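You operate a simulated robot arm through the tools that you are given. There is no shell and no other tool. Be economical: measure what you need, move in short steps, check, and stop when the job is done.

The job below is to be done with a simulated two-armed robot. You get a single attempt, and the scene is never put back.

JOB
Fetch the salt carton and stand it on the shelf over the white strip. Then take the green peg and leave it on top of the apple jar. Then take the grey egg box and leave it on the top of the wooden table. Keep to this order. Set down upright: salt carton.

Only the result counts: the job must be done as asked and must still hold three seconds after the hand-in. Knocking over, shifting, dropping, spilling or breaking anything else fails it.

ROBOT AND FRAMES
Two 7-joint arms with fingered hands on one trunk, on a base that drives. Base frame: it is fixed to the floor where the robot stands at the start and does not move with it; the origin is under the middle of the robot, x ahead of it, y to its left, z up. Readings come in mm, degrees, newtons and seconds.
The left shoulder is at the start at [52, 173, 1143], the right one opposite. With the tool pointing down near the work surface each hand reaches from about 100 to 440 mm from the robot's upright axis, wherever it stands, measured 20 degrees to its own side. Places, roughly: apple jar [-5500, -250, 250]; green peg (4x2x8 cm) [-3700, -2100, 600]; grey egg box (22x6x4 cm) [-800, -100, 500]; shelf over the white strip [-2900, -1000, 1000]; top of the wooden table [-5600, -400, 800]. Payload 3.5 kg a hand.
The TCP of each hand is the grasp point between the finger pads, 25 mm short of the fingertips. In the tool frame z runs along the fingers and y along their closing line. The gripper opens to 88 mm. The gripper's body begins 29 mm behind the TCP. The gripper is a hand of 3 fingers: y runs from the thumb to the fingers, the wrist lies at [-13, -97, -162] in the tool frame, and closing takes about 1.5 s.
Orientation is told as [roll, pitch, yaw] about the base's x, y, z axes, in that order, counted from this pose: with the fingers straight down and the wrist toward the robot, the tool's x, y and z point along [0, 1, 0], [1, 0, 0] and [0, 0, -1] of the base frame.

CONTROLS
- The arms move only by the tool play_rows. It takes "left_targets", "right_targets" or both (then of equal length, played together; a hand with none holds still); each is a list of rows, each a list of 3 entries, a list of its own where there are three numbers: the gripper command, from -1 (shut) to 1 (fully open), values between in proportion, then the shift along the tool's x, y, z in mm, then the turn, a rotation vector about the tool's x, y, z in degrees. In form: [[gripper, [x, y, z], [wx, wy, wz]], ...]. A call has 1 to 10 rows; each row is the pose to reach, as a shift and turn from the pose commanded when the call began, along the tool's axes at that moment. A row lasts 0.2 s, in which the tool goes at most 50 mm and 8.6 degrees; a call with a longer step from one row to the next is refused whole, and so is a gripper value outside its range. Where a pose cannot be reached the arm comes as near as it can. A force on the tool above 40 N (or 10 N above the force at the start of the call, whichever is more), or a blocked arm, ends the call early, and 0.2 s more pass. The fingers move at their own pace (about 72 mm/s each) and stop on an object; they squeeze with about 29 N. The grip force told is the motor's: it shows also when the fingers shut on nothing. Time passes only in rows, and 0.2 s behind the last, so rows that repeat a pose let the fingers close. The reply holds the time, the measured pose of the TCP, the force on the tool along the base axes, the opening and the grip force, in the units named above and with some noise, with the torque about the TCP (base axes, N m) and any sound that the robot's microphone picked up, and new pictures: "show" is both (left out), scene, wrist or none (wrist: the cameras of the hands that moved).
- Cameras (640 x 400 px; columns grow to the right, rows downward): "scene" is now at [112.5, -52.7, 1342.3]; the picture's right is [-0.71, -0.70, 0.10], its down [-0.64, 0.58, -0.51] and it looks along [0.30, -0.43, -0.85] (base axes); focal length 214 px, centre (320, 200). "left" rides on the left gripper at [-58, -85, -100] in its tool frame; the picture's right is [-0.67, -0.35, 0.66], its down [0.68, -0.63, 0.37] and it looks along [0.28, 0.69, 0.66] (tool axes); focal length 261 px, centre (320, 200). "right" rides on the right gripper at [58, -85, -100] in its tool frame; the picture's right is [-0.67, 0.35, -0.66], its down [-0.69, -0.63, 0.37] and it looks along [-0.28, 0.69, 0.66] (tool axes); focal length 261 px, centre (320, 200). There is no depth. A picture from a camera that has moved, and an enlarged one, comes with that camera's place and axes in the base frame and with its lens.
- raise_lower(by): slides the trunk up (or, below 0, down) by that many mm; the arms and the scene camera ride with it, the base frame stays. It gives what a move gives, with no picture.
- base_move(legs): drives the robot by 1 to 6 legs, each [ahead, left, turn to the left] in mm, mm and degrees, along the robot's own axes; the way and the turn of a leg run together, so that a leg with both is an arc; at most 1500 mm and 180 degrees a leg. The arms and the cameras ride along, it lands a little off, and it stops where it bumps. It gives what a move gives, and a new picture of the scene camera.
- set_grasp(shape, hand): the hand has 3 fingers and takes this shape, open, in about a second: jaw (thumb against the fingers, like two jaws); tri (thumb and two fingers); tip (a fingertip pinch); poke (one finger out to press); point (the index stretched); flat (the hand flat); cup (the hand cupped); fist (a fist). The gripper value then closes the fingers along that shape, each until it touches; the sizes above hold for jaw. It gives what a move gives, with no picture.
- head_to(pan, tilt): turns the head with the scene camera to pan (to the left, within 86 degrees either way) and tilt (down, from -29 to 69), counted from straight ahead of the robot. It gives what a move gives, and a new picture of the scene camera.
- zoom(camera, box): a new picture of the part [left, top, right, bottom] of that camera's present view, enlarged. The clock stands still meanwhile.
- sign_off(): hands the job in; it is judged then, once.

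Work in short steps. Places have to be worked out from the pictures, the camera data and where the tool is seen: move nearer, look again, correct. Check each grasp and each placing, and mend what went wrong. You have 165 turns and 260 pictures in all, those below and enlarged ones among them. Open the grippers and draw the arms clear of the work before you hand the job in, unless the task says otherwise; then end with one line.

The tools are called as a command line: name --argument value ..., lists and objects as JSON in quotes. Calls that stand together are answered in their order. play_rows: Moves the arms, as the interface text tells. Its arguments: {"type":"object","properties":{"left_targets":{"type":"array"},"right_targets":{"type":"array"},"show":{"type":"string","enum":["both","scene","wrist","none"]}},"required":[]} The other tools are called the same way: raise_lower (by) slides the trunk up or down; set_grasp (shape, hand) gives the hand a shape; base_move (legs) drives the base; head_to (pan, tilt) turns the head that bears the scene camera; zoom (camera, box) takes an enlarged picture of a part of a camera's view; sign_off () hands the job in.

At the start:

```text
time_s: 0.0
left_eef_pos: [404.6, -18.9, 1241.1]
left_ee_rot: [0.0, -0.1, 0.0]
left_force: [-0.5, -0.3, -0.4]
left_wrist_torque: [-0.04, 0.02, 0.0]
left_gripper_width: 87.8
left_finger_force: 0.2
left_shape: jaw
right_eef_pos: [309.5, -450.7, 1137.4]
right_ee_rot: [-0.1, 0.0, -0.1]
right_force: [0.4, -0.1, 0.1]
right_wrist_torque: [0.02, 0.01, -0.03]
right_gripper_width: 87.6
right_finger_force: 0.0
right_shape: jaw
trunk travel left (down, up): [-225.0, 230.0]
robot x, y, heading: [-1.4, -0.3, -0.0]
head pan, tilt: [-45.9, 53.5]
```

scene: 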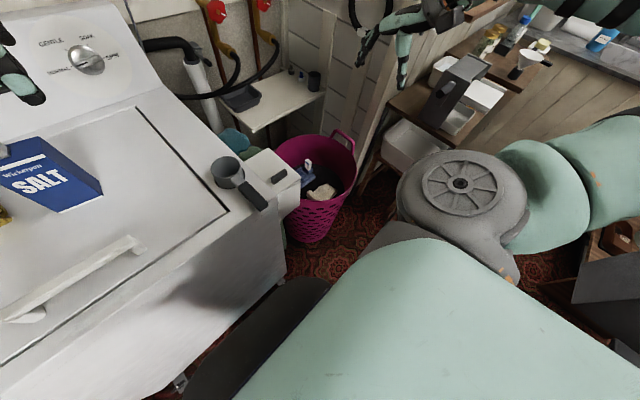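
right: 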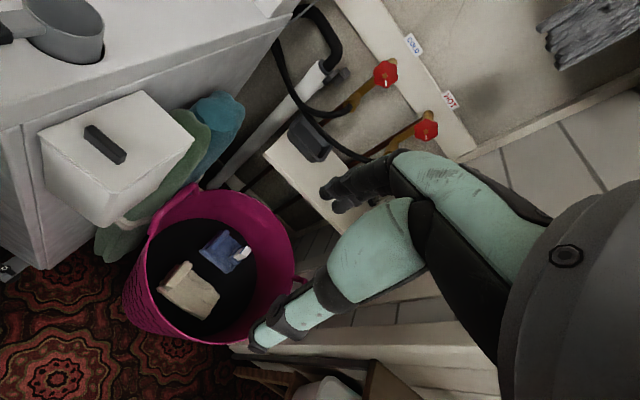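
left: 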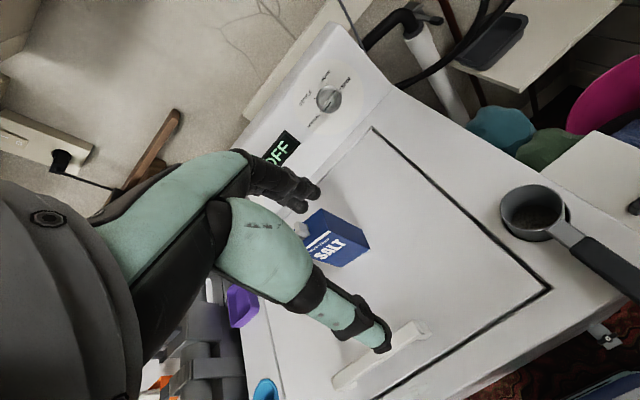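

The salt carton stands on the washer top ahead of me. I look straight at it first to locate it.

head_to --pan 0 --tilt 45

```text
time_s: 1.1
left_eef_pos: [404.4, -17.3, 1242.3]
left_ee_rot: [0.1, 0.0, 0.0]
left_force: [0.2, -0.4, 0.0]
left_wrist_torque: [0.01, -0.03, -0.02]
left_gripper_width: 87.6
left_finger_force: 0.1
left_shape: jaw
right_eef_pos: [308.4, -451.8, 1137.3]
right_ee_rot: [0.0, 0.1, 0.0]
right_force: [0.2, -0.6, 0.0]
right_wrist_torque: [0.0, 0.02, -0.02]
right_gripper_width: 87.9
right_finger_force: 0.1
right_shape: jaw
trunk travel left (down, up): [-225.0, 230.0]
robot x, y, heading: [-0.4, 1.3, 0.0]
head pan, tilt: [0.0, 45.0]
camera scene: at [143.9, 0.1, 1349.5], right [0.0, -1.0, 0.0], down [-0.8, 0.0, -0.6], along [0.6, 0.0, -0.8], focal length 214 px, centre (320, 200)
```

scene: 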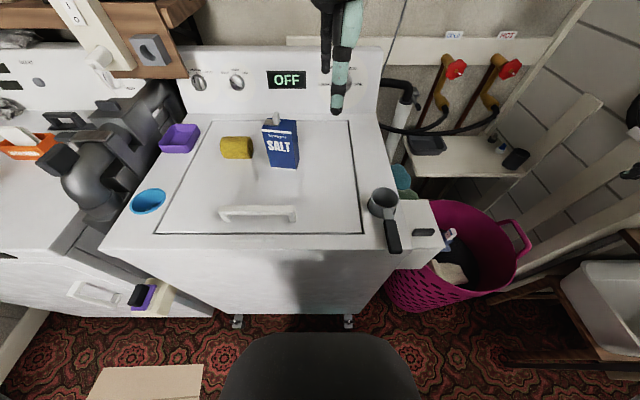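

I zoom on the carton in both cameras to triangulate it.

zoom --camera "scene" --box '[220, 90, 340, 190]'

zoom --camera "left" --box '[260, 170, 420, 290]'

head_to --pan 0 --tilt 10

head_to --pan 80 --tilt 20

head_to --pan -80 --tilt 20

```text
4.00 times, centred on (280, 140) of scene
camera zoom: at [143.9, 0.1, 1349.5], right [0.0, -1.0, 0.0], down [-0.8, 0.0, -0.6], along [0.6, 0.0, -0.8], focal length 858 px, centre (480, 440)
```

zoom: 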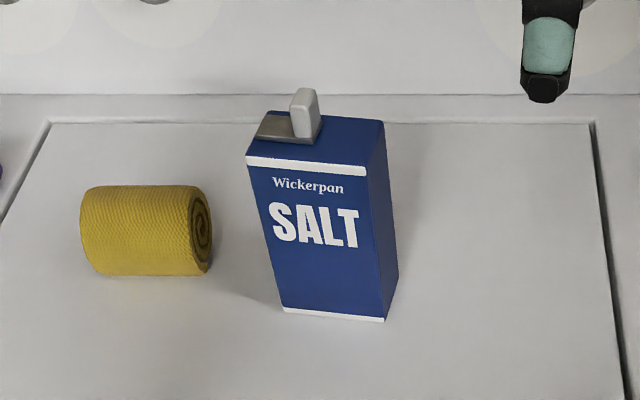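

```text
3.33 times, centred on (340, 230) of left
camera zoom: at [320.0, -75.8, 1340.9], right [-0.35, -0.67, -0.66], down [-0.63, 0.68, -0.37], along [0.69, 0.28, -0.66], focal length 869 px, centre (253, 100)
```

zoom: 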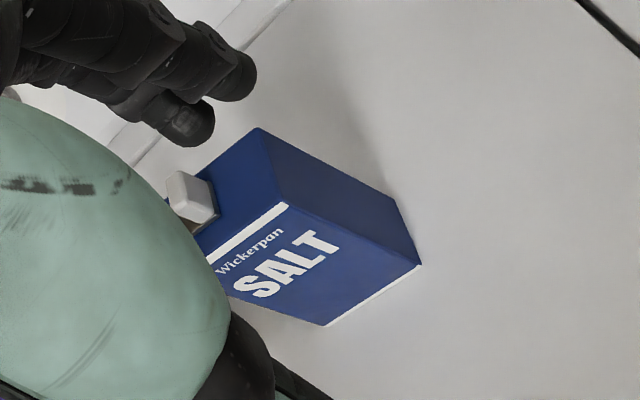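

```text
time_s: 2.1
left_eef_pos: [404.6, -17.5, 1243.0]
left_ee_rot: [0.0, 0.1, 0.1]
left_force: [0.5, -0.3, 0.3]
left_wrist_torque: [0.01, 0.0, 0.0]
left_gripper_width: 87.5
left_finger_force: 0.1
left_shape: jaw
right_eef_pos: [308.2, -451.1, 1138.3]
right_ee_rot: [0.0, 0.0, -0.1]
right_force: [0.8, 0.1, 0.6]
right_wrist_torque: [0.0, 0.01, 0.0]
right_gripper_width: 87.7
right_finger_force: 0.1
right_shape: jaw
trunk travel left (down, up): [-225.0, 230.0]
robot x, y, heading: [3.3, 2.7, -0.2]
head pan, tilt: [0.0, 10.0]
camera scene: at [163.1, 0.2, 1402.2], right [0.0, -1.0, 0.0], down [-0.31, 0.0, -0.95], along [0.95, 0.0, -0.31], focal length 214 px, centre (320, 200)
```

scene: 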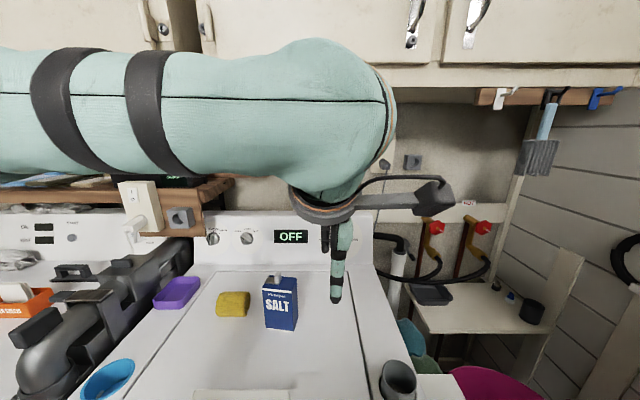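

```text
time_s: 3.7
left_eef_pos: [403.7, -17.3, 1242.7]
left_ee_rot: [-0.1, -0.1, 0.1]
left_force: [0.5, -0.1, 0.3]
left_wrist_torque: [0.02, -0.02, -0.04]
left_gripper_width: 87.8
left_finger_force: 0.1
left_shape: jaw
right_eef_pos: [308.5, -451.0, 1138.7]
right_ee_rot: [0.0, 0.0, 0.0]
right_force: [-0.2, 0.1, -0.1]
right_wrist_torque: [0.01, 0.0, 0.0]
right_gripper_width: 87.7
right_finger_force: 0.0
right_shape: jaw
trunk travel left (down, up): [-225.0, 230.0]
robot x, y, heading: [2.6, -2.8, 0.0]
head pan, tilt: [80.0, 20.0]
camera scene: at [84.9, 91.9, 1396.9], right [0.97, -0.17, -0.14], down [-0.19, -0.34, -0.92], along [0.11, 0.93, -0.36], focal length 214 px, centre (320, 200)
```

scene: 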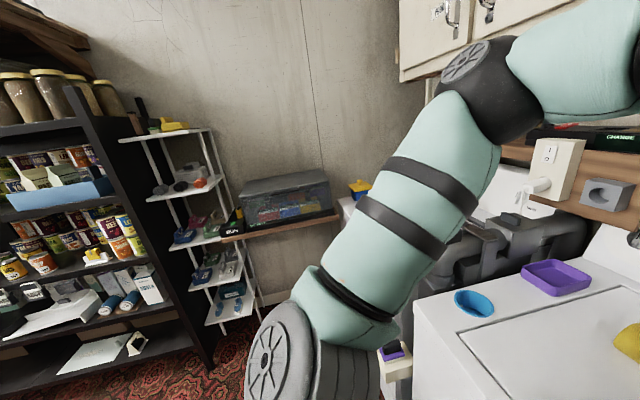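

```text
time_s: 6.1
left_eef_pos: [403.6, -17.4, 1242.2]
left_ee_rot: [0.0, 0.0, 0.1]
left_force: [-0.1, 0.4, 0.8]
left_wrist_torque: [0.0, -0.02, 0.02]
left_gripper_width: 87.7
left_finger_force: 0.1
left_shape: jaw
right_eef_pos: [309.2, -450.8, 1137.4]
right_ee_rot: [0.1, 0.1, 0.0]
right_force: [0.3, 0.2, -0.3]
right_wrist_torque: [0.0, -0.01, 0.01]
right_gripper_width: 87.7
right_finger_force: 0.0
right_shape: jaw
trunk travel left (down, up): [-225.0, 230.0]
robot x, y, heading: [-1.2, -1.6, 0.1]
head pan, tilt: [-80.0, 20.0]
camera scene: at [84.9, -91.5, 1396.9], right [-0.98, -0.17, 0.14], down [-0.19, 0.34, -0.92], along [0.11, -0.93, -0.36], focal length 214 px, centre (320, 200)
```

scene: 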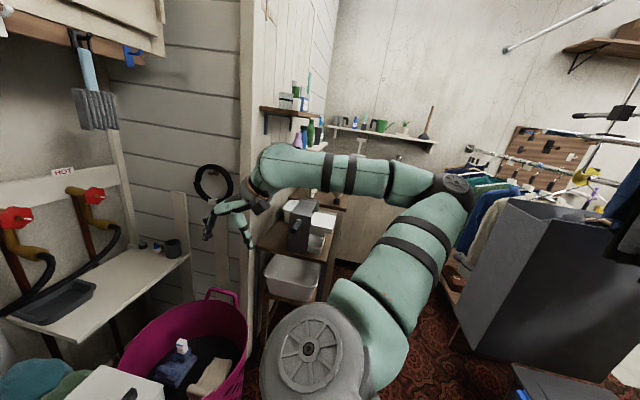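

Carton is at about [607, 101], base z≈911, roughly 75×41×122 mm. Before grasping I scout the destination; I back off a little and turn in place.

base_move --legs '[[-150, 0, 0], [0, 0, 90]]'

head_to --pan 80 --tilt 15

head_to --pan 40 --tilt 40

```text
time_s: 11.4
left_eef_pos: [-136.9, 403.9, 1242.6]
left_ee_rot: [0.0, 0.0, 90.7]
left_force: [0.3, -0.5, -0.2]
left_wrist_torque: [0.01, -0.02, 0.03]
left_gripper_width: 87.5
left_finger_force: 0.0
left_shape: jaw
right_eef_pos: [297.6, 314.8, 1137.5]
right_ee_rot: [0.1, 0.0, 90.8]
right_force: [0.8, 0.1, -0.2]
right_wrist_torque: [-0.02, -0.02, 0.0]
right_gripper_width: 87.9
right_finger_force: 0.0
right_shape: jaw
trunk travel left (down, up): [-225.0, 230.0]
robot x, y, heading: [-146.8, -2.9, 90.9]
head pan, tilt: [-80.0, 20.0]
camera scene: at [-57.4, 85.1, 1396.9], right [0.19, -0.97, 0.14], down [-0.33, -0.19, -0.92], along [0.92, 0.13, -0.36], focal length 214 px, centre (320, 200)
```

scene: 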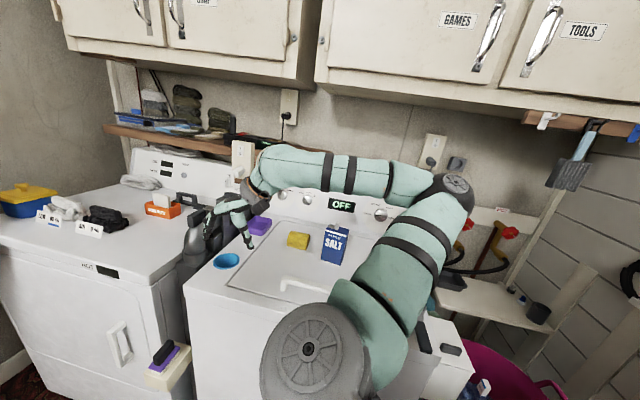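

```text
time_s: 13.8
left_eef_pos: [-137.0, 404.9, 1242.1]
left_ee_rot: [0.0, 0.0, 90.7]
left_force: [0.0, 0.1, -0.6]
left_wrist_torque: [0.01, 0.01, 0.01]
left_gripper_width: 87.6
left_finger_force: 0.0
left_shape: jaw
right_eef_pos: [297.5, 314.7, 1136.9]
right_ee_rot: [0.0, 0.0, 90.8]
right_force: [-0.7, 0.3, 1.2]
right_wrist_torque: [0.0, 0.0, 0.0]
right_gripper_width: 87.7
right_finger_force: 0.0
right_shape: jaw
trunk travel left (down, up): [-225.0, 230.0]
robot x, y, heading: [-146.0, -0.1, 90.8]
head pan, tilt: [80.0, 15.0]
camera scene: at [-241.1, 84.0, 1405.0], right [0.16, 0.98, -0.14], down [0.26, -0.18, -0.95], along [-0.95, 0.12, -0.28], focal length 214 px, centre (320, 200)
```

scene: 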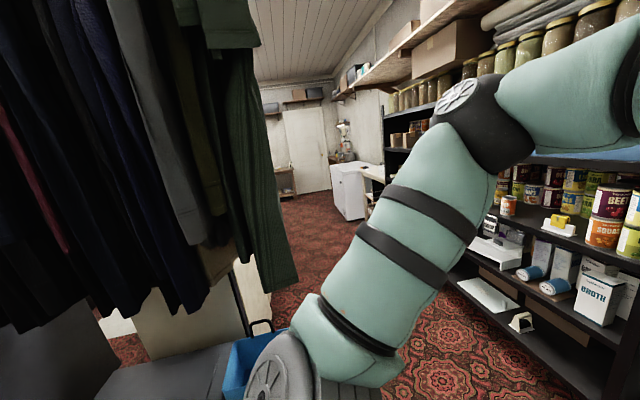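

```text
time_s: 14.9
left_eef_pos: [-137.4, 405.3, 1242.1]
left_ee_rot: [0.0, 0.0, 90.9]
left_force: [0.0, 0.4, 0.9]
left_wrist_torque: [0.01, 0.03, 0.0]
left_gripper_width: 87.5
left_finger_force: 0.1
left_shape: jaw
right_eef_pos: [297.4, 315.0, 1137.0]
right_ee_rot: [0.0, -0.1, 90.8]
right_force: [-0.8, 0.5, 0.4]
right_wrist_torque: [0.01, -0.01, 0.0]
right_gripper_width: 87.7
right_finger_force: 0.1
right_shape: jaw
trunk travel left (down, up): [-225.0, 230.0]
robot x, y, heading: [-147.7, -1.8, 90.9]
head pan, tilt: [40.0, 40.0]
camera scene: at [-204.5, 127.2, 1359.0], right [0.76, 0.65, -0.09], down [0.42, -0.59, -0.69], along [-0.5, 0.48, -0.72], focal length 214 px, centre (320, 200)
```

scene: 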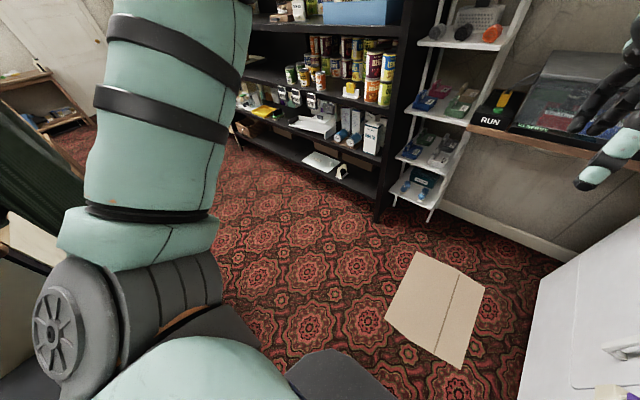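

Clothes rack lies just behind the start place, and a corridor runs along the black shelves toward -x. I look down toward the rack to measure clearances.

head_to --pan 86 --tilt 50

zoom --camera "left" --box '[0, 0, 640, 400]'

```text
time_s: 16.0
left_eef_pos: [-136.8, 404.7, 1242.6]
left_ee_rot: [0.1, -0.1, 90.8]
left_force: [0.0, 0.2, -0.4]
left_wrist_torque: [-0.02, 0.01, 0.0]
left_gripper_width: 87.5
left_finger_force: 0.0
left_shape: jaw
right_eef_pos: [298.6, 314.4, 1136.8]
right_ee_rot: [0.0, -0.1, 90.7]
right_force: [0.4, 0.3, -0.5]
right_wrist_torque: [0.01, 0.01, -0.01]
right_gripper_width: 88.2
right_finger_force: 0.1
right_shape: jaw
trunk travel left (down, up): [-225.0, 230.0]
robot x, y, heading: [-149.0, -0.7, 90.8]
head pan, tilt: [85.9, 50.0]
camera scene: at [-225.8, 66.0, 1353.3], right [0.06, 0.99, -0.14], down [0.77, -0.13, -0.63], along [-0.64, -0.07, -0.76], focal length 214 px, centre (320, 200)
```

scene: 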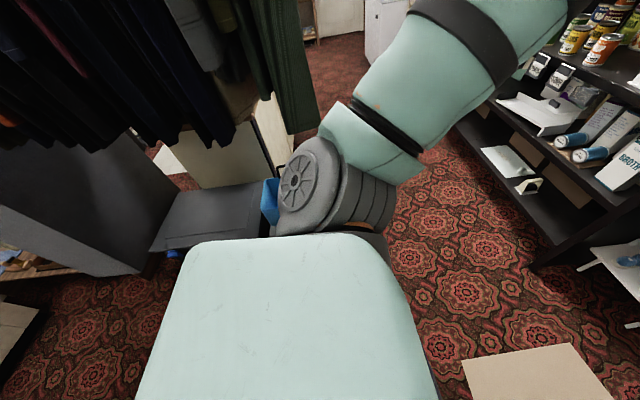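

```text
1.00 times, centred on (320, 200) of left (not enlarged: the box is as wide or as high as the picture)
camera zoom: at [-77.5, 319.7, 1340.8], right [0.68, -0.34, -0.66], down [-0.68, -0.64, -0.37], along [-0.29, 0.69, -0.66], focal length 261 px, centre (320, 200)
```

zoom: 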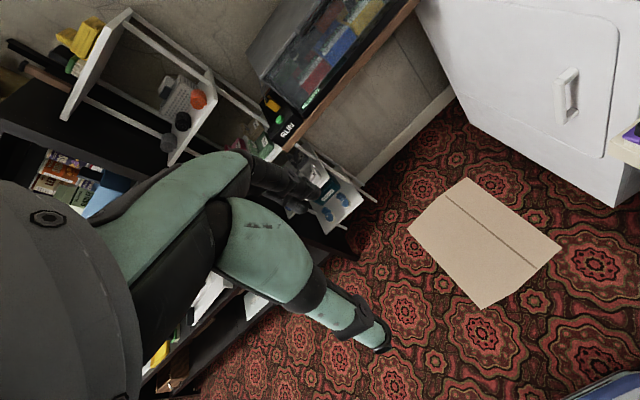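

The bench and clothes stay at y<50, the cardboard sheet is around x −280..130, y 545..1070. I drive diagonally to the corridor mouth at about (−650, 480), then turn to face −x.

base_move --legs '[[480, 500, 0], [0, 0, 90]]'

head_to --pan 0 --tilt 12

head_to --pan 45 --tilt 15

head_to --pan 70 --tilt 40

```text
time_s: 23.7
left_eef_pos: [-1064.2, 486.2, 1242.2]
left_ee_rot: [0.0, -0.1, -177.5]
left_force: [0.6, -0.6, -0.8]
left_wrist_torque: [0.01, 0.01, -0.01]
left_gripper_width: 87.5
left_finger_force: 0.0
left_shape: jaw
right_eef_pos: [-986.9, 921.6, 1137.6]
right_ee_rot: [0.0, 0.1, -177.6]
right_force: [0.2, -0.1, 0.1]
right_wrist_torque: [-0.04, 0.0, 0.0]
right_gripper_width: 87.8
right_finger_force: 0.2
right_shape: jaw
trunk travel left (down, up): [-225.0, 230.0]
robot x, y, heading: [-659.0, 485.1, -177.4]
head pan, tilt: [85.9, 50.0]
camera scene: at [-720.8, 405.7, 1353.3], right [-0.99, 0.03, -0.14], down [0.11, 0.77, -0.63], along [0.09, -0.64, -0.76], focal length 214 px, centre (320, 200)
```

scene: 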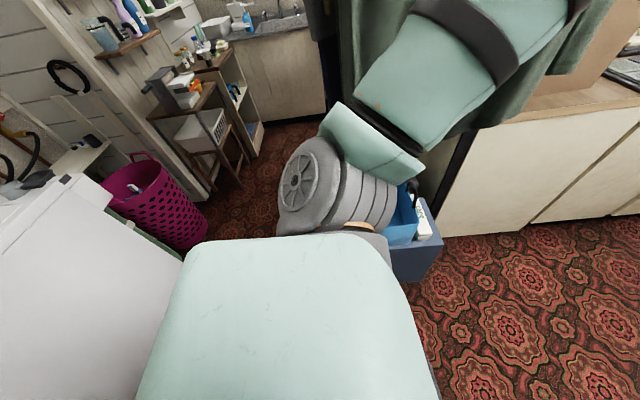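

```text
time_s: 25.3
left_eef_pos: [-1063.6, 484.4, 1241.7]
left_ee_rot: [0.1, -0.1, -177.4]
left_force: [0.1, -0.6, 0.1]
left_wrist_torque: [-0.02, 0.0, -0.01]
left_gripper_width: 87.4
left_finger_force: 0.1
left_shape: jaw
right_eef_pos: [-986.2, 922.3, 1137.8]
right_ee_rot: [0.0, 0.0, -177.5]
right_force: [-0.2, -0.7, -0.3]
right_wrist_torque: [0.02, 0.02, 0.0]
right_gripper_width: 87.7
right_finger_force: 0.1
right_shape: jaw
trunk travel left (down, up): [-225.0, 230.0]
robot x, y, heading: [-656.0, 485.1, -177.6]
head pan, tilt: [0.0, 12.0]
camera scene: at [-819.2, 478.3, 1399.0], right [-0.04, 1.0, 0.0], down [0.34, 0.01, -0.94], along [-0.94, -0.04, -0.34], focal length 214 px, centre (320, 200)
```

scene: 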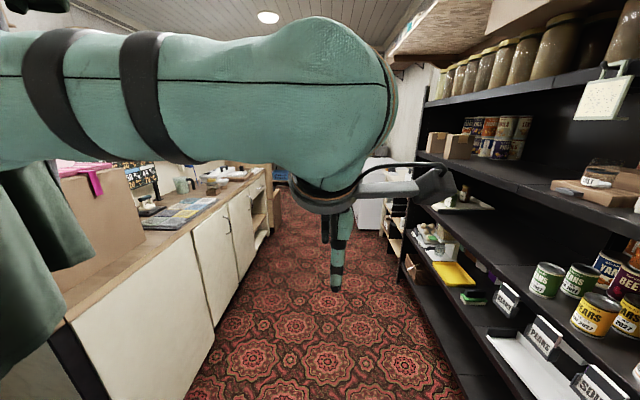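

```text
time_s: 26.5
left_eef_pos: [-1063.7, 485.7, 1242.6]
left_ee_rot: [0.0, 0.1, -177.5]
left_force: [-1.0, -0.2, 0.3]
left_wrist_torque: [-0.02, -0.01, -0.02]
left_gripper_width: 87.3
left_finger_force: 0.0
left_shape: jaw
right_eef_pos: [-987.0, 921.9, 1138.2]
right_ee_rot: [0.0, 0.1, -177.4]
right_force: [0.2, -0.6, -0.5]
right_wrist_torque: [-0.02, -0.01, 0.01]
right_gripper_width: 87.7
right_finger_force: 0.0
right_shape: jaw
trunk travel left (down, up): [-225.0, 230.0]
robot x, y, heading: [-659.1, 482.8, -177.7]
head pan, tilt: [45.0, 15.0]
camera scene: at [-788.8, 413.6, 1398.0], right [-0.73, 0.68, -0.1], down [0.31, 0.2, -0.93], along [-0.61, -0.71, -0.35], focal length 214 px, centre (320, 200)
```

scene: 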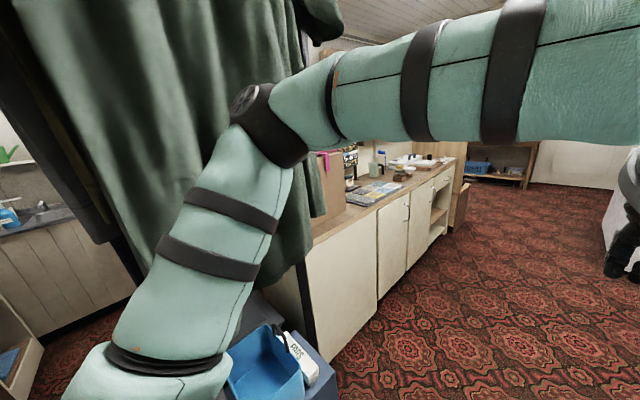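

```text
time_s: 27.4
left_eef_pos: [-1063.7, 484.8, 1242.9]
left_ee_rot: [0.0, -0.1, -177.4]
left_force: [1.0, 0.6, -0.8]
left_wrist_torque: [0.03, 0.01, 0.03]
left_gripper_width: 87.6
left_finger_force: 0.1
left_shape: jaw
right_eef_pos: [-985.6, 922.0, 1136.8]
right_ee_rot: [0.0, 0.1, -177.4]
right_force: [0.2, -0.4, -0.4]
right_wrist_torque: [0.01, -0.05, 0.0]
right_gripper_width: 87.5
right_finger_force: 0.2
right_shape: jaw
trunk travel left (down, up): [-225.0, 230.0]
robot x, y, heading: [-657.6, 486.8, -177.6]
head pan, tilt: [70.0, 40.0]
camera scene: at [-746.2, 401.5, 1364.1], right [-0.94, 0.3, -0.13], down [0.3, 0.62, -0.73], along [-0.14, -0.73, -0.67], focal length 214 px, centre (320, 200)
```

scene: 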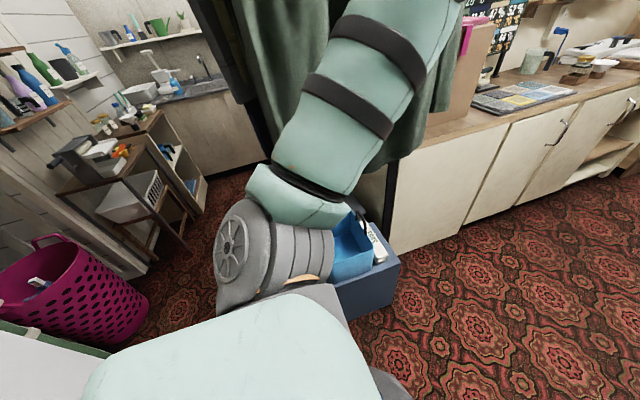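

The corridor is ~1.4 m wide (y −270..1150), clothes to y≈50. I straighten and drive forward along y≈525.

base_move --legs '[[0, -40, -2.4], [1300, 0, 0]]'

head_to --pan 50 --tilt 12

head_to --pan -40 --tilt 12

```text
time_s: 34.3
left_eef_pos: [-2352.8, 513.7, 1241.7]
left_ee_rot: [0.0, 0.1, -178.4]
left_force: [0.2, 0.8, -0.8]
left_wrist_torque: [0.0, 0.0, -0.02]
left_gripper_width: 87.4
left_finger_force: 0.1
left_shape: jaw
right_eef_pos: [-2270.8, 947.7, 1138.1]
right_ee_rot: [0.0, 0.0, -178.4]
right_force: [0.0, -0.5, 0.3]
right_wrist_torque: [0.0, -0.02, -0.03]
right_gripper_width: 87.7
right_finger_force: 0.0
right_shape: jaw
trunk travel left (down, up): [-225.0, 230.0]
robot x, y, heading: [-1949.4, 504.3, -178.4]
head pan, tilt: [70.0, 40.0]
camera scene: at [-2036.6, 424.1, 1364.0], right [-0.94, 0.32, -0.13], down [0.31, 0.61, -0.73], along [-0.15, -0.72, -0.67], focal length 214 px, centre (320, 200)
```

scene: 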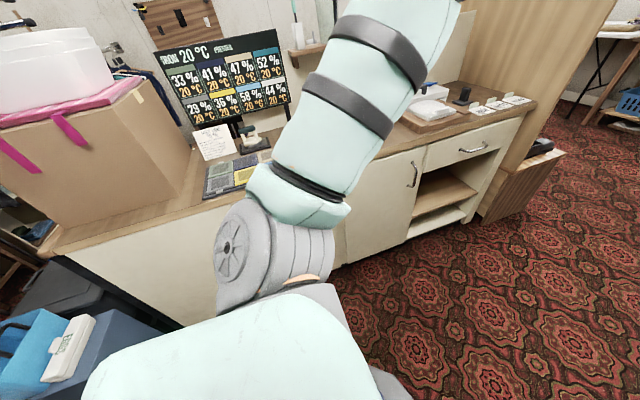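

```text
time_s: 35.2
left_eef_pos: [-2353.8, 512.0, 1242.2]
left_ee_rot: [0.0, 0.0, -178.4]
left_force: [1.0, 0.0, 0.9]
left_wrist_torque: [0.02, 0.0, -0.01]
left_gripper_width: 87.4
left_finger_force: 0.0
left_shape: jaw
right_eef_pos: [-2269.3, 947.1, 1138.5]
right_ee_rot: [0.0, 0.0, -178.4]
right_force: [-0.3, 0.7, 0.0]
right_wrist_torque: [0.01, 0.01, 0.01]
right_gripper_width: 87.8
right_finger_force: 0.1
right_shape: jaw
trunk travel left (down, up): [-225.0, 230.0]
robot x, y, heading: [-1949.4, 507.2, -178.3]
head pan, tilt: [50.0, 12.0]
camera scene: at [-2073.7, 431.5, 1403.6], right [-0.78, 0.62, -0.11], down [0.26, 0.17, -0.95], along [-0.57, -0.77, -0.29], focal length 214 px, centre (320, 200)
```

scene: 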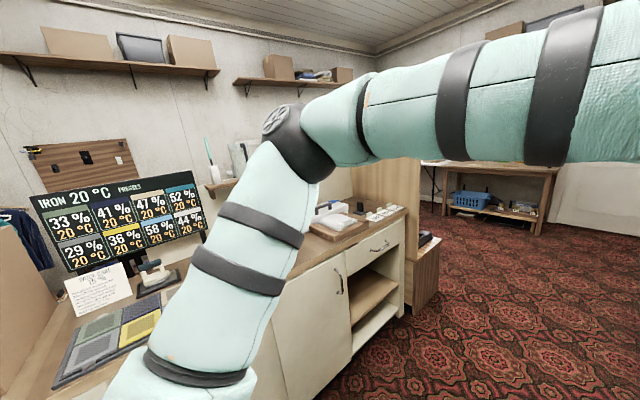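

```text
time_s: 36.9
left_eef_pos: [-2353.1, 512.8, 1242.1]
left_ee_rot: [0.0, 0.1, -178.2]
left_force: [0.0, 0.2, 0.5]
left_wrist_torque: [-0.01, 0.01, 0.0]
left_gripper_width: 87.6
left_finger_force: 0.1
left_shape: jaw
right_eef_pos: [-2269.8, 948.8, 1137.0]
right_ee_rot: [0.0, 0.0, -178.4]
right_force: [-0.3, -0.8, 0.1]
right_wrist_torque: [0.0, -0.01, 0.04]
right_gripper_width: 87.7
right_finger_force: 0.0
right_shape: jaw
trunk travel left (down, up): [-225.0, 230.0]
robot x, y, heading: [-1948.3, 506.5, -178.4]
head pan, tilt: [-40.0, 12.0]
camera scene: at [-2088.9, 562.5, 1402.1], right [0.61, 0.78, 0.09], down [0.3, -0.13, -0.95], along [-0.73, 0.61, -0.31], focal length 214 px, centre (320, 200)
```

scene: 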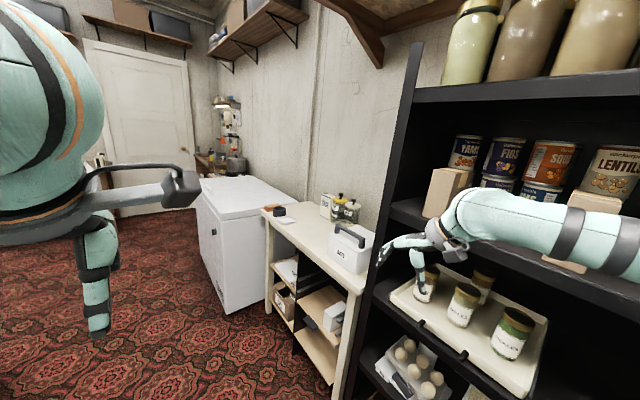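

The wall beyond the left counter (y≈−1000) has a small shelf near x≈−2900. I drive on and turn to face it.

base_move --legs '[[850, 0, 0], [0, 0, 88]]'

head_to --pan -25 --tilt 15

head_to --pan -60 --tilt 15

```text
time_s: 45.1
left_eef_pos: [-2816.4, 78.3, 1242.4]
left_ee_rot: [0.0, 0.0, -90.9]
left_force: [0.3, 0.7, 0.7]
left_wrist_torque: [-0.01, -0.01, -0.04]
left_gripper_width: 87.7
left_finger_force: 0.0
left_shape: jaw
right_eef_pos: [-3247.9, 181.3, 1138.0]
right_ee_rot: [-0.1, 0.0, -90.9]
right_force: [-0.4, 1.1, 0.0]
right_wrist_torque: [0.02, -0.02, -0.01]
right_gripper_width: 87.6
right_finger_force: 0.0
right_shape: jaw
trunk travel left (down, up): [-225.0, 230.0]
robot x, y, heading: [-2788.4, 479.9, -91.1]
head pan, tilt: [-40.0, 12.0]
camera scene: at [-2852.8, 343.1, 1402.1], right [-0.76, 0.65, 0.09], down [0.14, 0.29, -0.95], along [-0.64, -0.7, -0.31], focal length 214 px, centre (320, 200)
```

scene: 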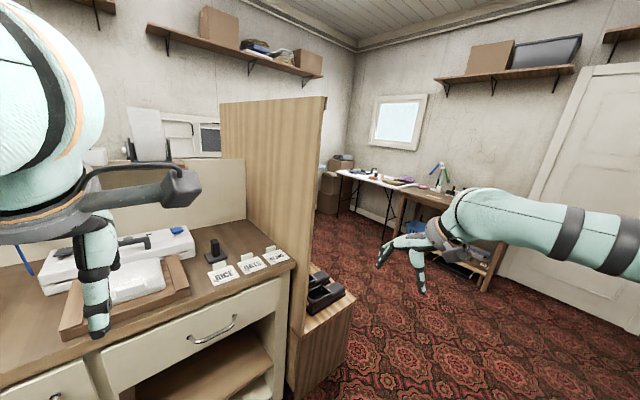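

```text
time_s: 45.9
left_eef_pos: [-2816.2, 78.1, 1243.3]
left_ee_rot: [-0.1, -0.1, -90.8]
left_force: [-1.0, 0.8, -1.0]
left_wrist_torque: [-0.03, 0.02, 0.01]
left_gripper_width: 87.6
left_finger_force: 0.0
left_shape: jaw
right_eef_pos: [-3247.3, 180.6, 1138.0]
right_ee_rot: [0.1, 0.0, -90.9]
right_force: [0.5, 0.8, 0.0]
right_wrist_torque: [-0.02, -0.05, 0.02]
right_gripper_width: 87.8
right_finger_force: 0.0
right_shape: jaw
trunk travel left (down, up): [-225.0, 230.0]
robot x, y, heading: [-2788.7, 483.5, -91.1]
head pan, tilt: [-25.0, 15.0]
camera scene: at [-2832.6, 330.4, 1395.4], right [-0.9, 0.43, 0.06], down [0.12, 0.37, -0.92], along [-0.42, -0.82, -0.38], focal length 214 px, centre (320, 200)
```

scene: 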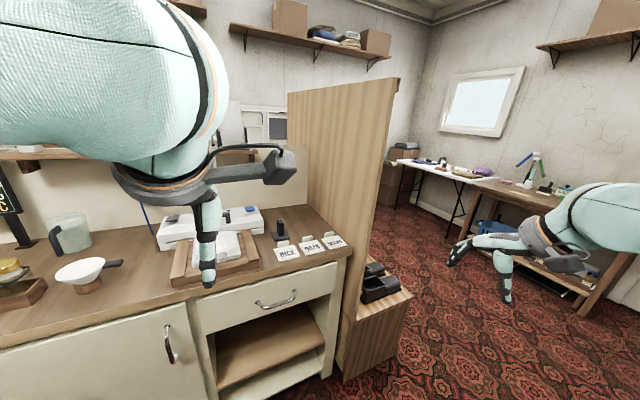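

```text
time_s: 46.9
left_eef_pos: [-2815.9, 79.3, 1241.9]
left_ee_rot: [0.0, 0.0, -90.9]
left_force: [-0.3, -0.3, -0.2]
left_wrist_torque: [0.01, -0.01, -0.02]
left_gripper_width: 87.5
left_finger_force: 0.0
left_shape: jaw
right_eef_pos: [-3247.9, 180.7, 1137.8]
right_ee_rot: [0.0, 0.0, -90.9]
right_force: [0.4, 0.0, 0.9]
right_wrist_torque: [-0.01, 0.01, 0.01]
right_gripper_width: 87.6
right_finger_force: 0.1
right_shape: jaw
trunk travel left (down, up): [-225.0, 230.0]
robot x, y, heading: [-2792.9, 480.3, -90.8]
head pan, tilt: [-60.0, 15.0]
camera scene: at [-2873.3, 368.5, 1400.7], right [-0.49, 0.87, 0.12], down [0.23, 0.26, -0.94], along [-0.84, -0.43, -0.32], focal length 214 px, centre (320, 200)
```

scene: 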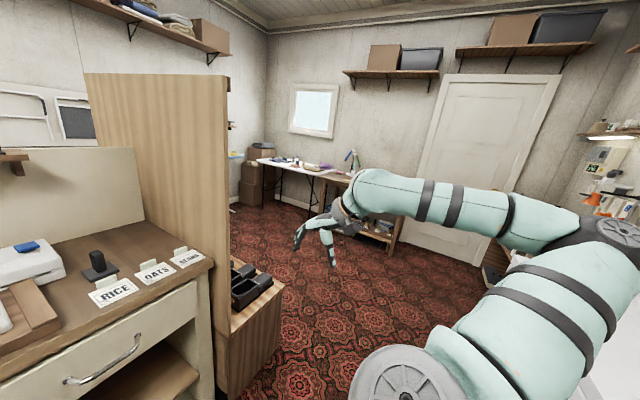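

The left arm blocks my view of the wall; I swing that hand to the left and lower it.

play_rows --left_targets '[[1, [45, -10, 10], [0, 0, 0]], [1, [90, -20, 20], [0, 0, 0]], [1, [135, -30, 30], [0, 0, 0]], [1, [180, -40, 40], [0, 0, 0]], [1, [225, -50, 50], [0, 0, 0]], [1, [270, -60, 60], [0, 0, 0]], [1, [315, -70, 70], [0, 0, 0]], [1, [350, -80, 90], [0, 0, 0]]]' --show "none"

head_to --pan -10 --tilt 12

```text
time_s: 48.7
left_eef_pos: [-2462.9, 156.5, 1150.9]
left_ee_rot: [0.0, 0.0, -91.0]
left_force: [0.0, 0.2, -0.6]
left_wrist_torque: [-0.02, -0.01, 0.0]
left_gripper_width: 87.7
left_finger_force: 0.0
left_shape: jaw
right_eef_pos: [-3248.2, 182.2, 1138.8]
right_ee_rot: [0.1, -0.1, -90.9]
right_force: [-0.3, 0.1, -0.3]
right_wrist_torque: [0.01, -0.02, 0.03]
right_gripper_width: 87.7
right_finger_force: 0.0
right_shape: jaw
trunk travel left (down, up): [-225.0, 230.0]
robot x, y, heading: [-2790.6, 481.4, -90.9]
head pan, tilt: [-60.0, 15.0]
```

```text
time_s: 49.9
left_eef_pos: [-2463.0, 154.7, 1151.0]
left_ee_rot: [-0.1, 0.0, -90.9]
left_force: [-0.2, -0.1, -0.4]
left_wrist_torque: [0.02, 0.0, 0.03]
left_gripper_width: 87.7
left_finger_force: 0.2
left_shape: jaw
right_eef_pos: [-3247.5, 180.8, 1137.9]
right_ee_rot: [0.0, 0.0, -90.9]
right_force: [0.1, 0.3, 0.3]
right_wrist_torque: [0.0, 0.02, 0.03]
right_gripper_width: 88.1
right_finger_force: 0.1
right_shape: jaw
trunk travel left (down, up): [-225.0, 230.0]
robot x, y, heading: [-2790.4, 480.1, -90.8]
head pan, tilt: [-10.0, 12.0]
camera scene: at [-2809.4, 322.4, 1399.2], right [-0.98, 0.19, 0.02], down [0.04, 0.34, -0.94], along [-0.19, -0.92, -0.34], focal length 214 px, centre (320, 200)
```

scene: 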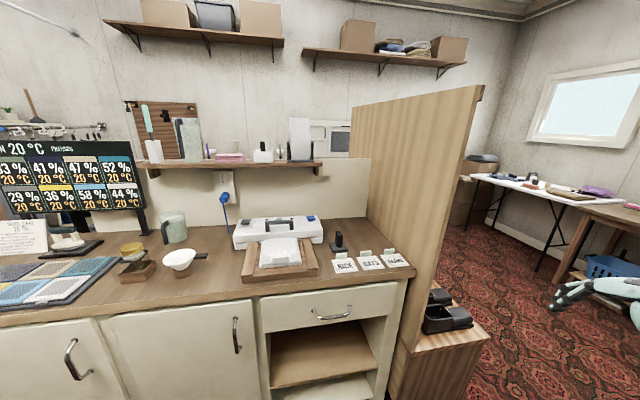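

A brown shelf with items sits above the counter's backboard. I zoom in on it.

zoom --camera "scene" --box '[130, 90, 370, 240]'

zoom --camera "scene" --box '[0, 160, 240, 310]'

```text
2.67 times, centred on (250, 165) of scene
camera zoom: at [-2809.4, 322.4, 1399.2], right [-0.98, 0.19, 0.02], down [0.04, 0.34, -0.94], along [-0.19, -0.92, -0.34], focal length 572 px, centre (507, 293)
```

zoom: 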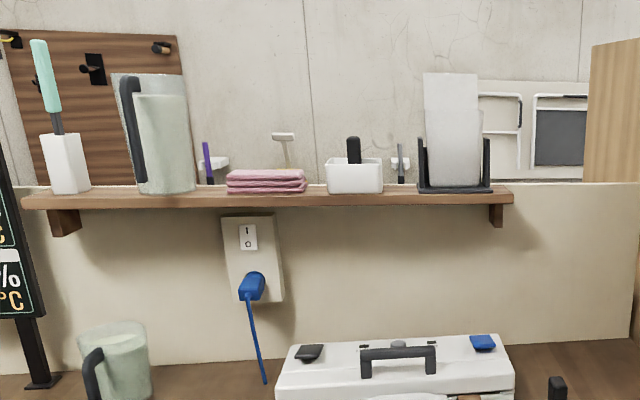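

```text
2.67 times, centred on (120, 235) of scene
camera zoom: at [-2809.4, 322.4, 1399.2], right [-0.98, 0.19, 0.02], down [0.04, 0.34, -0.94], along [-0.19, -0.92, -0.34], focal length 572 px, centre (853, 107)
```

zoom: 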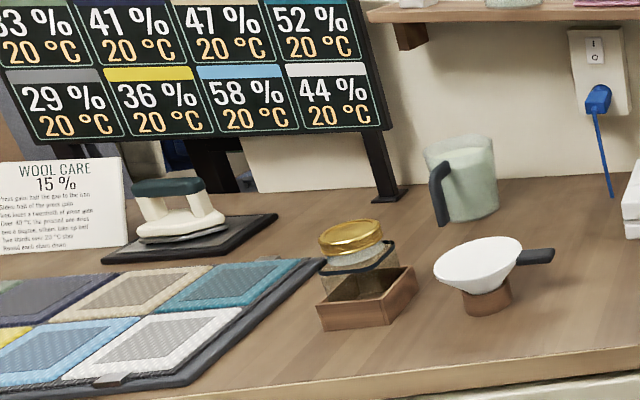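

That shelf sits nearer and higher than the described place, so more shelves may be behind the partition, where the peg also is. I slide right into the open area and look around the panel.

base_move --legs '[[0, -1450, 0]]'

head_to --pan 25 --tilt 15

head_to --pan -50 --tilt 20

```text
time_s: 57.2
left_eef_pos: [-3930.0, 170.9, 1152.5]
left_ee_rot: [-0.2, -0.1, -89.9]
left_force: [0.3, -0.6, -1.1]
left_wrist_torque: [0.02, -0.02, 0.0]
left_gripper_width: 87.8
left_finger_force: 0.1
left_shape: jaw
right_eef_pos: [-4717.3, 181.5, 1138.1]
right_ee_rot: [0.1, 0.0, -89.7]
right_force: [-0.2, 0.2, 0.1]
right_wrist_torque: [0.0, 0.01, 0.01]
right_gripper_width: 87.6
right_finger_force: 0.0
right_shape: jaw
trunk travel left (down, up): [-225.0, 230.0]
robot x, y, heading: [-4266.1, 488.3, -90.0]
head pan, tilt: [-10.0, 12.0]
camera scene: at [-4281.0, 331.5, 1399.2], right [-0.99, 0.17, 0.02], down [0.03, 0.34, -0.94], along [-0.17, -0.93, -0.34], focal length 214 px, centre (320, 200)
```

scene: 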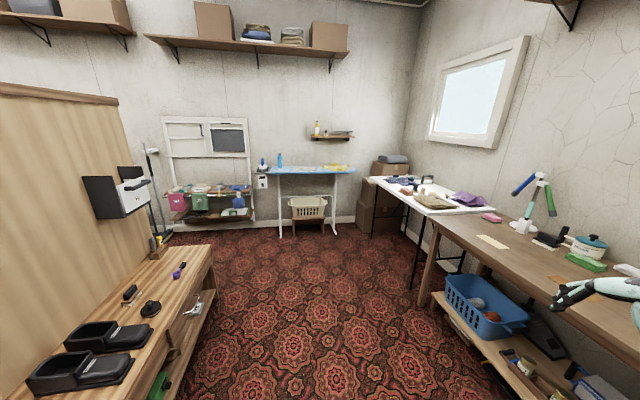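

```text
time_s: 58.2
left_eef_pos: [-3931.6, 171.0, 1151.8]
left_ee_rot: [0.0, 0.0, -89.8]
left_force: [-0.5, -0.4, -0.2]
left_wrist_torque: [0.01, 0.04, 0.0]
left_gripper_width: 87.8
left_finger_force: 0.1
left_shape: jaw
right_eef_pos: [-4718.0, 181.7, 1137.9]
right_ee_rot: [-0.1, 0.0, -89.8]
right_force: [-0.4, 0.3, 0.5]
right_wrist_torque: [0.03, 0.01, 0.02]
right_gripper_width: 87.9
right_finger_force: 0.0
right_shape: jaw
trunk travel left (down, up): [-225.0, 230.0]
robot x, y, heading: [-4266.7, 492.2, -89.8]
head pan, tilt: [25.0, 15.0]
camera scene: at [-4225.6, 339.5, 1395.4], right [-0.91, -0.42, -0.06], down [-0.11, 0.37, -0.92], along [0.41, -0.83, -0.38], focal length 214 px, centre (320, 200)
```

scene: 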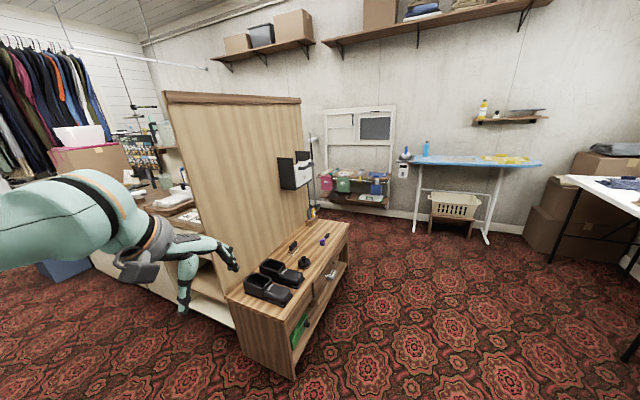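

```text
time_s: 59.6
left_eef_pos: [-3930.3, 170.3, 1150.9]
left_ee_rot: [0.0, 0.0, -89.7]
left_force: [0.7, 0.0, 0.5]
left_wrist_torque: [-0.02, -0.01, -0.02]
left_gripper_width: 87.5
left_finger_force: 0.0
left_shape: jaw
right_eef_pos: [-4717.4, 180.9, 1137.2]
right_ee_rot: [0.0, 0.0, -89.8]
right_force: [0.2, -0.6, 0.0]
right_wrist_torque: [-0.01, -0.01, 0.0]
right_gripper_width: 87.7
right_finger_force: 0.1
right_shape: jaw
trunk travel left (down, up): [-225.0, 230.0]
robot x, y, heading: [-4268.8, 488.9, -89.4]
head pan, tilt: [-50.0, 20.0]
camera scene: at [-4336.4, 364.8, 1390.8], right [-0.65, 0.76, 0.11], down [0.26, 0.35, -0.9], along [-0.72, -0.55, -0.42], focal length 214 px, centre (320, 200)
```

scene: 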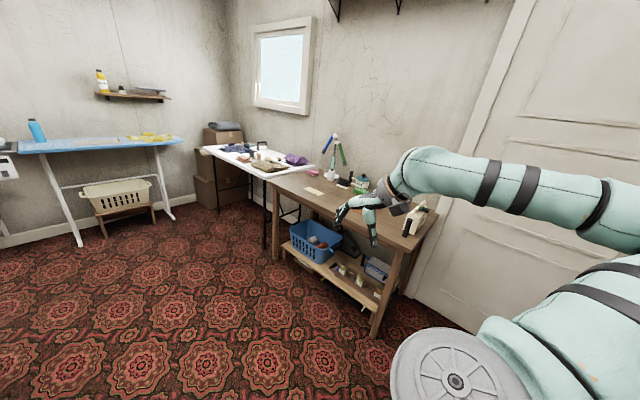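

Table, peg rack and bench are in view. The described shelf point (−2900, −1000, 1000) lies behind the tall panel, so I drive to the back area and turn to face +x.

base_move --legs '[[1000, 0, 0], [850, 100, 0], [0, 0, 90]]'

head_to --pan 20 --tilt 12

head_to --pan -45 --tilt 30

```text
time_s: 72.8
left_eef_pos: [-3842.7, -1050.0, 1151.0]
left_ee_rot: [0.0, 0.0, -1.6]
left_force: [-0.5, 0.0, 0.0]
left_wrist_torque: [0.03, 0.02, 0.01]
left_gripper_width: 87.5
left_finger_force: 0.0
left_shape: jaw
right_eef_pos: [-3876.3, -1836.0, 1136.5]
right_ee_rot: [0.1, 0.0, -1.6]
right_force: [0.2, 0.3, -0.3]
right_wrist_torque: [0.0, 0.02, 0.02]
right_gripper_width: 87.9
right_finger_force: 0.0
right_shape: jaw
trunk travel left (down, up): [-225.0, 230.0]
robot x, y, heading: [-4170.6, -1376.8, -1.7]
head pan, tilt: [-50.0, 20.0]
camera scene: at [-4047.0, -1450.8, 1390.8], right [-0.78, -0.62, 0.11], down [-0.34, 0.27, -0.9], along [0.53, -0.74, -0.42], focal length 214 px, centre (320, 200)
```

scene: 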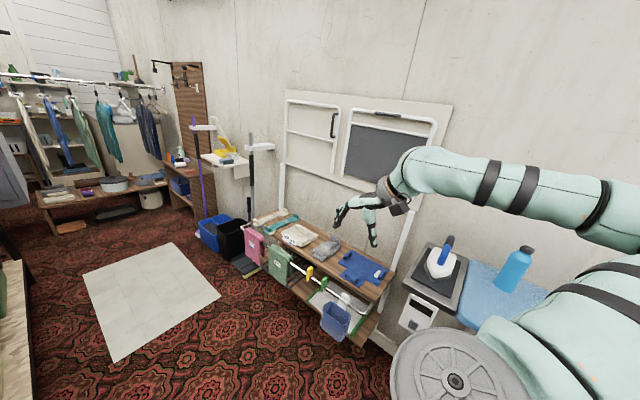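

```text
time_s: 74.2
left_eef_pos: [-3842.5, -1051.4, 1151.6]
left_ee_rot: [0.0, -0.1, -1.6]
left_force: [-0.1, -1.0, 0.2]
left_wrist_torque: [0.02, 0.01, -0.03]
left_gripper_width: 88.0
left_finger_force: 0.0
left_shape: jaw
right_eef_pos: [-3877.3, -1836.3, 1137.6]
right_ee_rot: [0.0, -0.1, -1.6]
right_force: [-0.7, 0.0, -0.7]
right_wrist_torque: [-0.01, 0.01, 0.03]
right_gripper_width: 87.5
right_finger_force: 0.1
right_shape: jaw
trunk travel left (down, up): [-225.0, 230.0]
robot x, y, heading: [-4170.6, -1375.5, -1.8]
head pan, tilt: [20.0, 12.0]
camera scene: at [-4014.8, -1348.5, 1399.8], right [0.31, -0.95, -0.05], down [-0.33, -0.06, -0.94], along [0.89, 0.31, -0.33], focal length 214 px, centre (320, 200)
```

scene: 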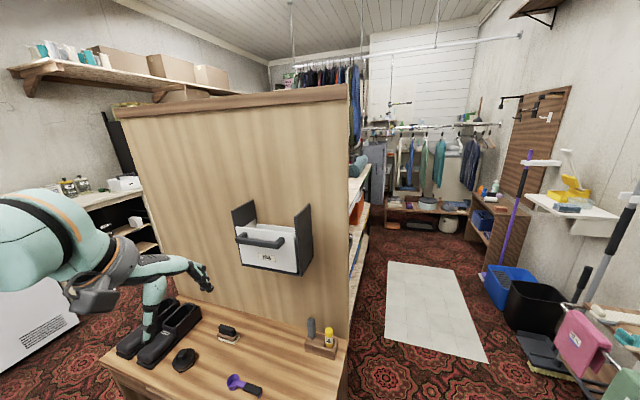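

```text
time_s: 75.6
left_eef_pos: [-3842.0, -1051.0, 1151.3]
left_ee_rot: [0.1, 0.1, -1.6]
left_force: [0.8, 0.2, -0.3]
left_wrist_torque: [0.01, 0.03, 0.03]
left_gripper_width: 87.8
left_finger_force: 0.2
left_shape: jaw
right_eef_pos: [-3877.2, -1835.3, 1138.9]
right_ee_rot: [0.0, 0.0, -1.6]
right_force: [-0.5, 0.0, -0.1]
right_wrist_torque: [-0.01, 0.04, -0.02]
right_gripper_width: 87.5
right_finger_force: 0.1
right_shape: jaw
trunk travel left (down, up): [-225.0, 230.0]
robot x, y, heading: [-4173.6, -1375.3, -1.6]
head pan, tilt: [-45.0, 30.0]
camera scene: at [-4044.9, -1443.4, 1374.3], right [-0.72, -0.69, 0.1], down [-0.46, 0.37, -0.81], along [0.52, -0.63, -0.58], focal length 214 px, centre (320, 200)
```

scene: 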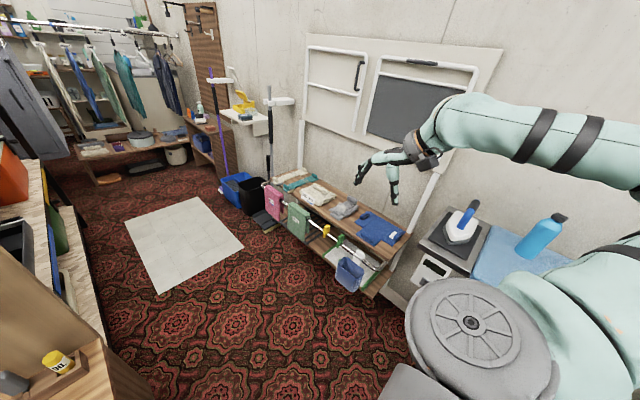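

There is a shelving unit on the back of the partition facing −y — likely the target. I drive to about (−3450, −1600) and look at it, staying off the white mat.

base_move --legs '[[720, -210, 1.7]]'

head_to --pan 50 --tilt 20

```text
time_s: 78.4
left_eef_pos: [-3401.9, -1173.8, 1152.3]
left_ee_rot: [0.1, -0.1, 0.5]
left_force: [-13.5, 3.5, -3.1]
left_wrist_torque: [-0.06, -0.09, 0.42]
left_gripper_width: 86.4
left_finger_force: 0.1
left_shape: jaw
right_eef_pos: [-3407.2, -1958.7, 1138.3]
right_ee_rot: [0.2, -0.2, 0.4]
right_force: [0.1, 0.5, 0.3]
right_wrist_torque: [0.04, 0.01, 0.01]
right_gripper_width: 87.6
right_finger_force: 0.0
right_shape: jaw
trunk travel left (down, up): [-225.0, 230.0]
robot x, y, heading: [-3715.6, -1508.9, 0.4]
head pan, tilt: [-45.0, 30.0]
stopped in leg 1: the force on the tool passed its limit at 59 N (the readings are from after the stop); the commanded pose is now the measured one
camera scene: at [-3589.3, -1573.4, 1374.5], right [-0.69, -0.71, 0.1], down [-0.47, 0.35, -0.81], along [0.54, -0.61, -0.58], focal length 214 px, centre (320, 200)
```

scene: 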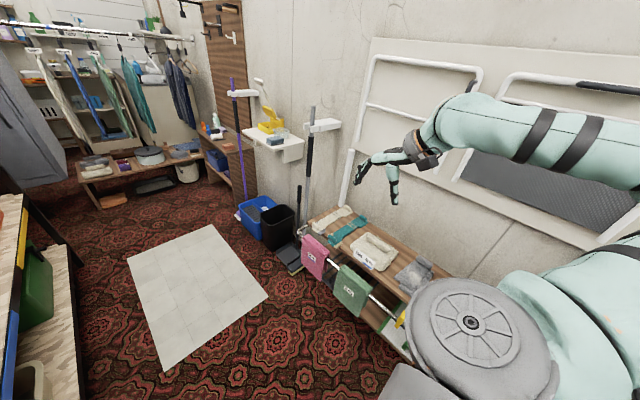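

```text
time_s: 80.1
left_eef_pos: [-3401.9, -1172.8, 1151.9]
left_ee_rot: [0.0, -0.1, 0.4]
left_force: [-15.6, 0.6, -2.3]
left_wrist_torque: [0.0, -0.14, 0.19]
left_gripper_width: 86.6
left_finger_force: 0.2
left_shape: jaw
right_eef_pos: [-3409.0, -1957.9, 1139.9]
right_ee_rot: [0.0, -0.2, 0.4]
right_force: [-1.1, 0.5, 0.6]
right_wrist_torque: [0.0, 0.02, 0.0]
right_gripper_width: 87.7
right_finger_force: 0.1
right_shape: jaw
trunk travel left (down, up): [-225.0, 230.0]
robot x, y, heading: [-3716.6, -1507.8, 0.3]
head pan, tilt: [50.0, 20.0]
camera scene: at [-3593.3, -1437.0, 1391.2], right [0.76, -0.64, -0.1], down [-0.34, -0.26, -0.9], along [0.55, 0.72, -0.42], focal length 214 px, centre (320, 200)
```

scene: 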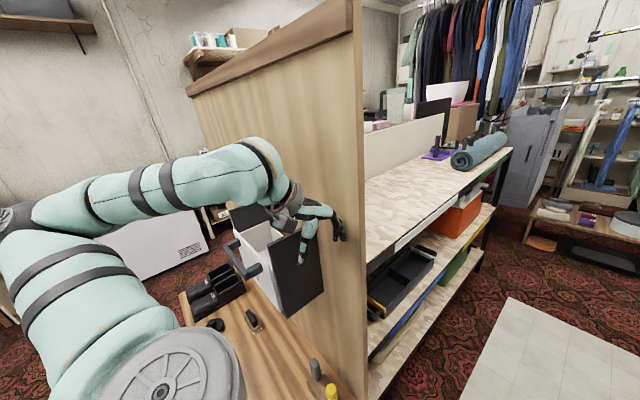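

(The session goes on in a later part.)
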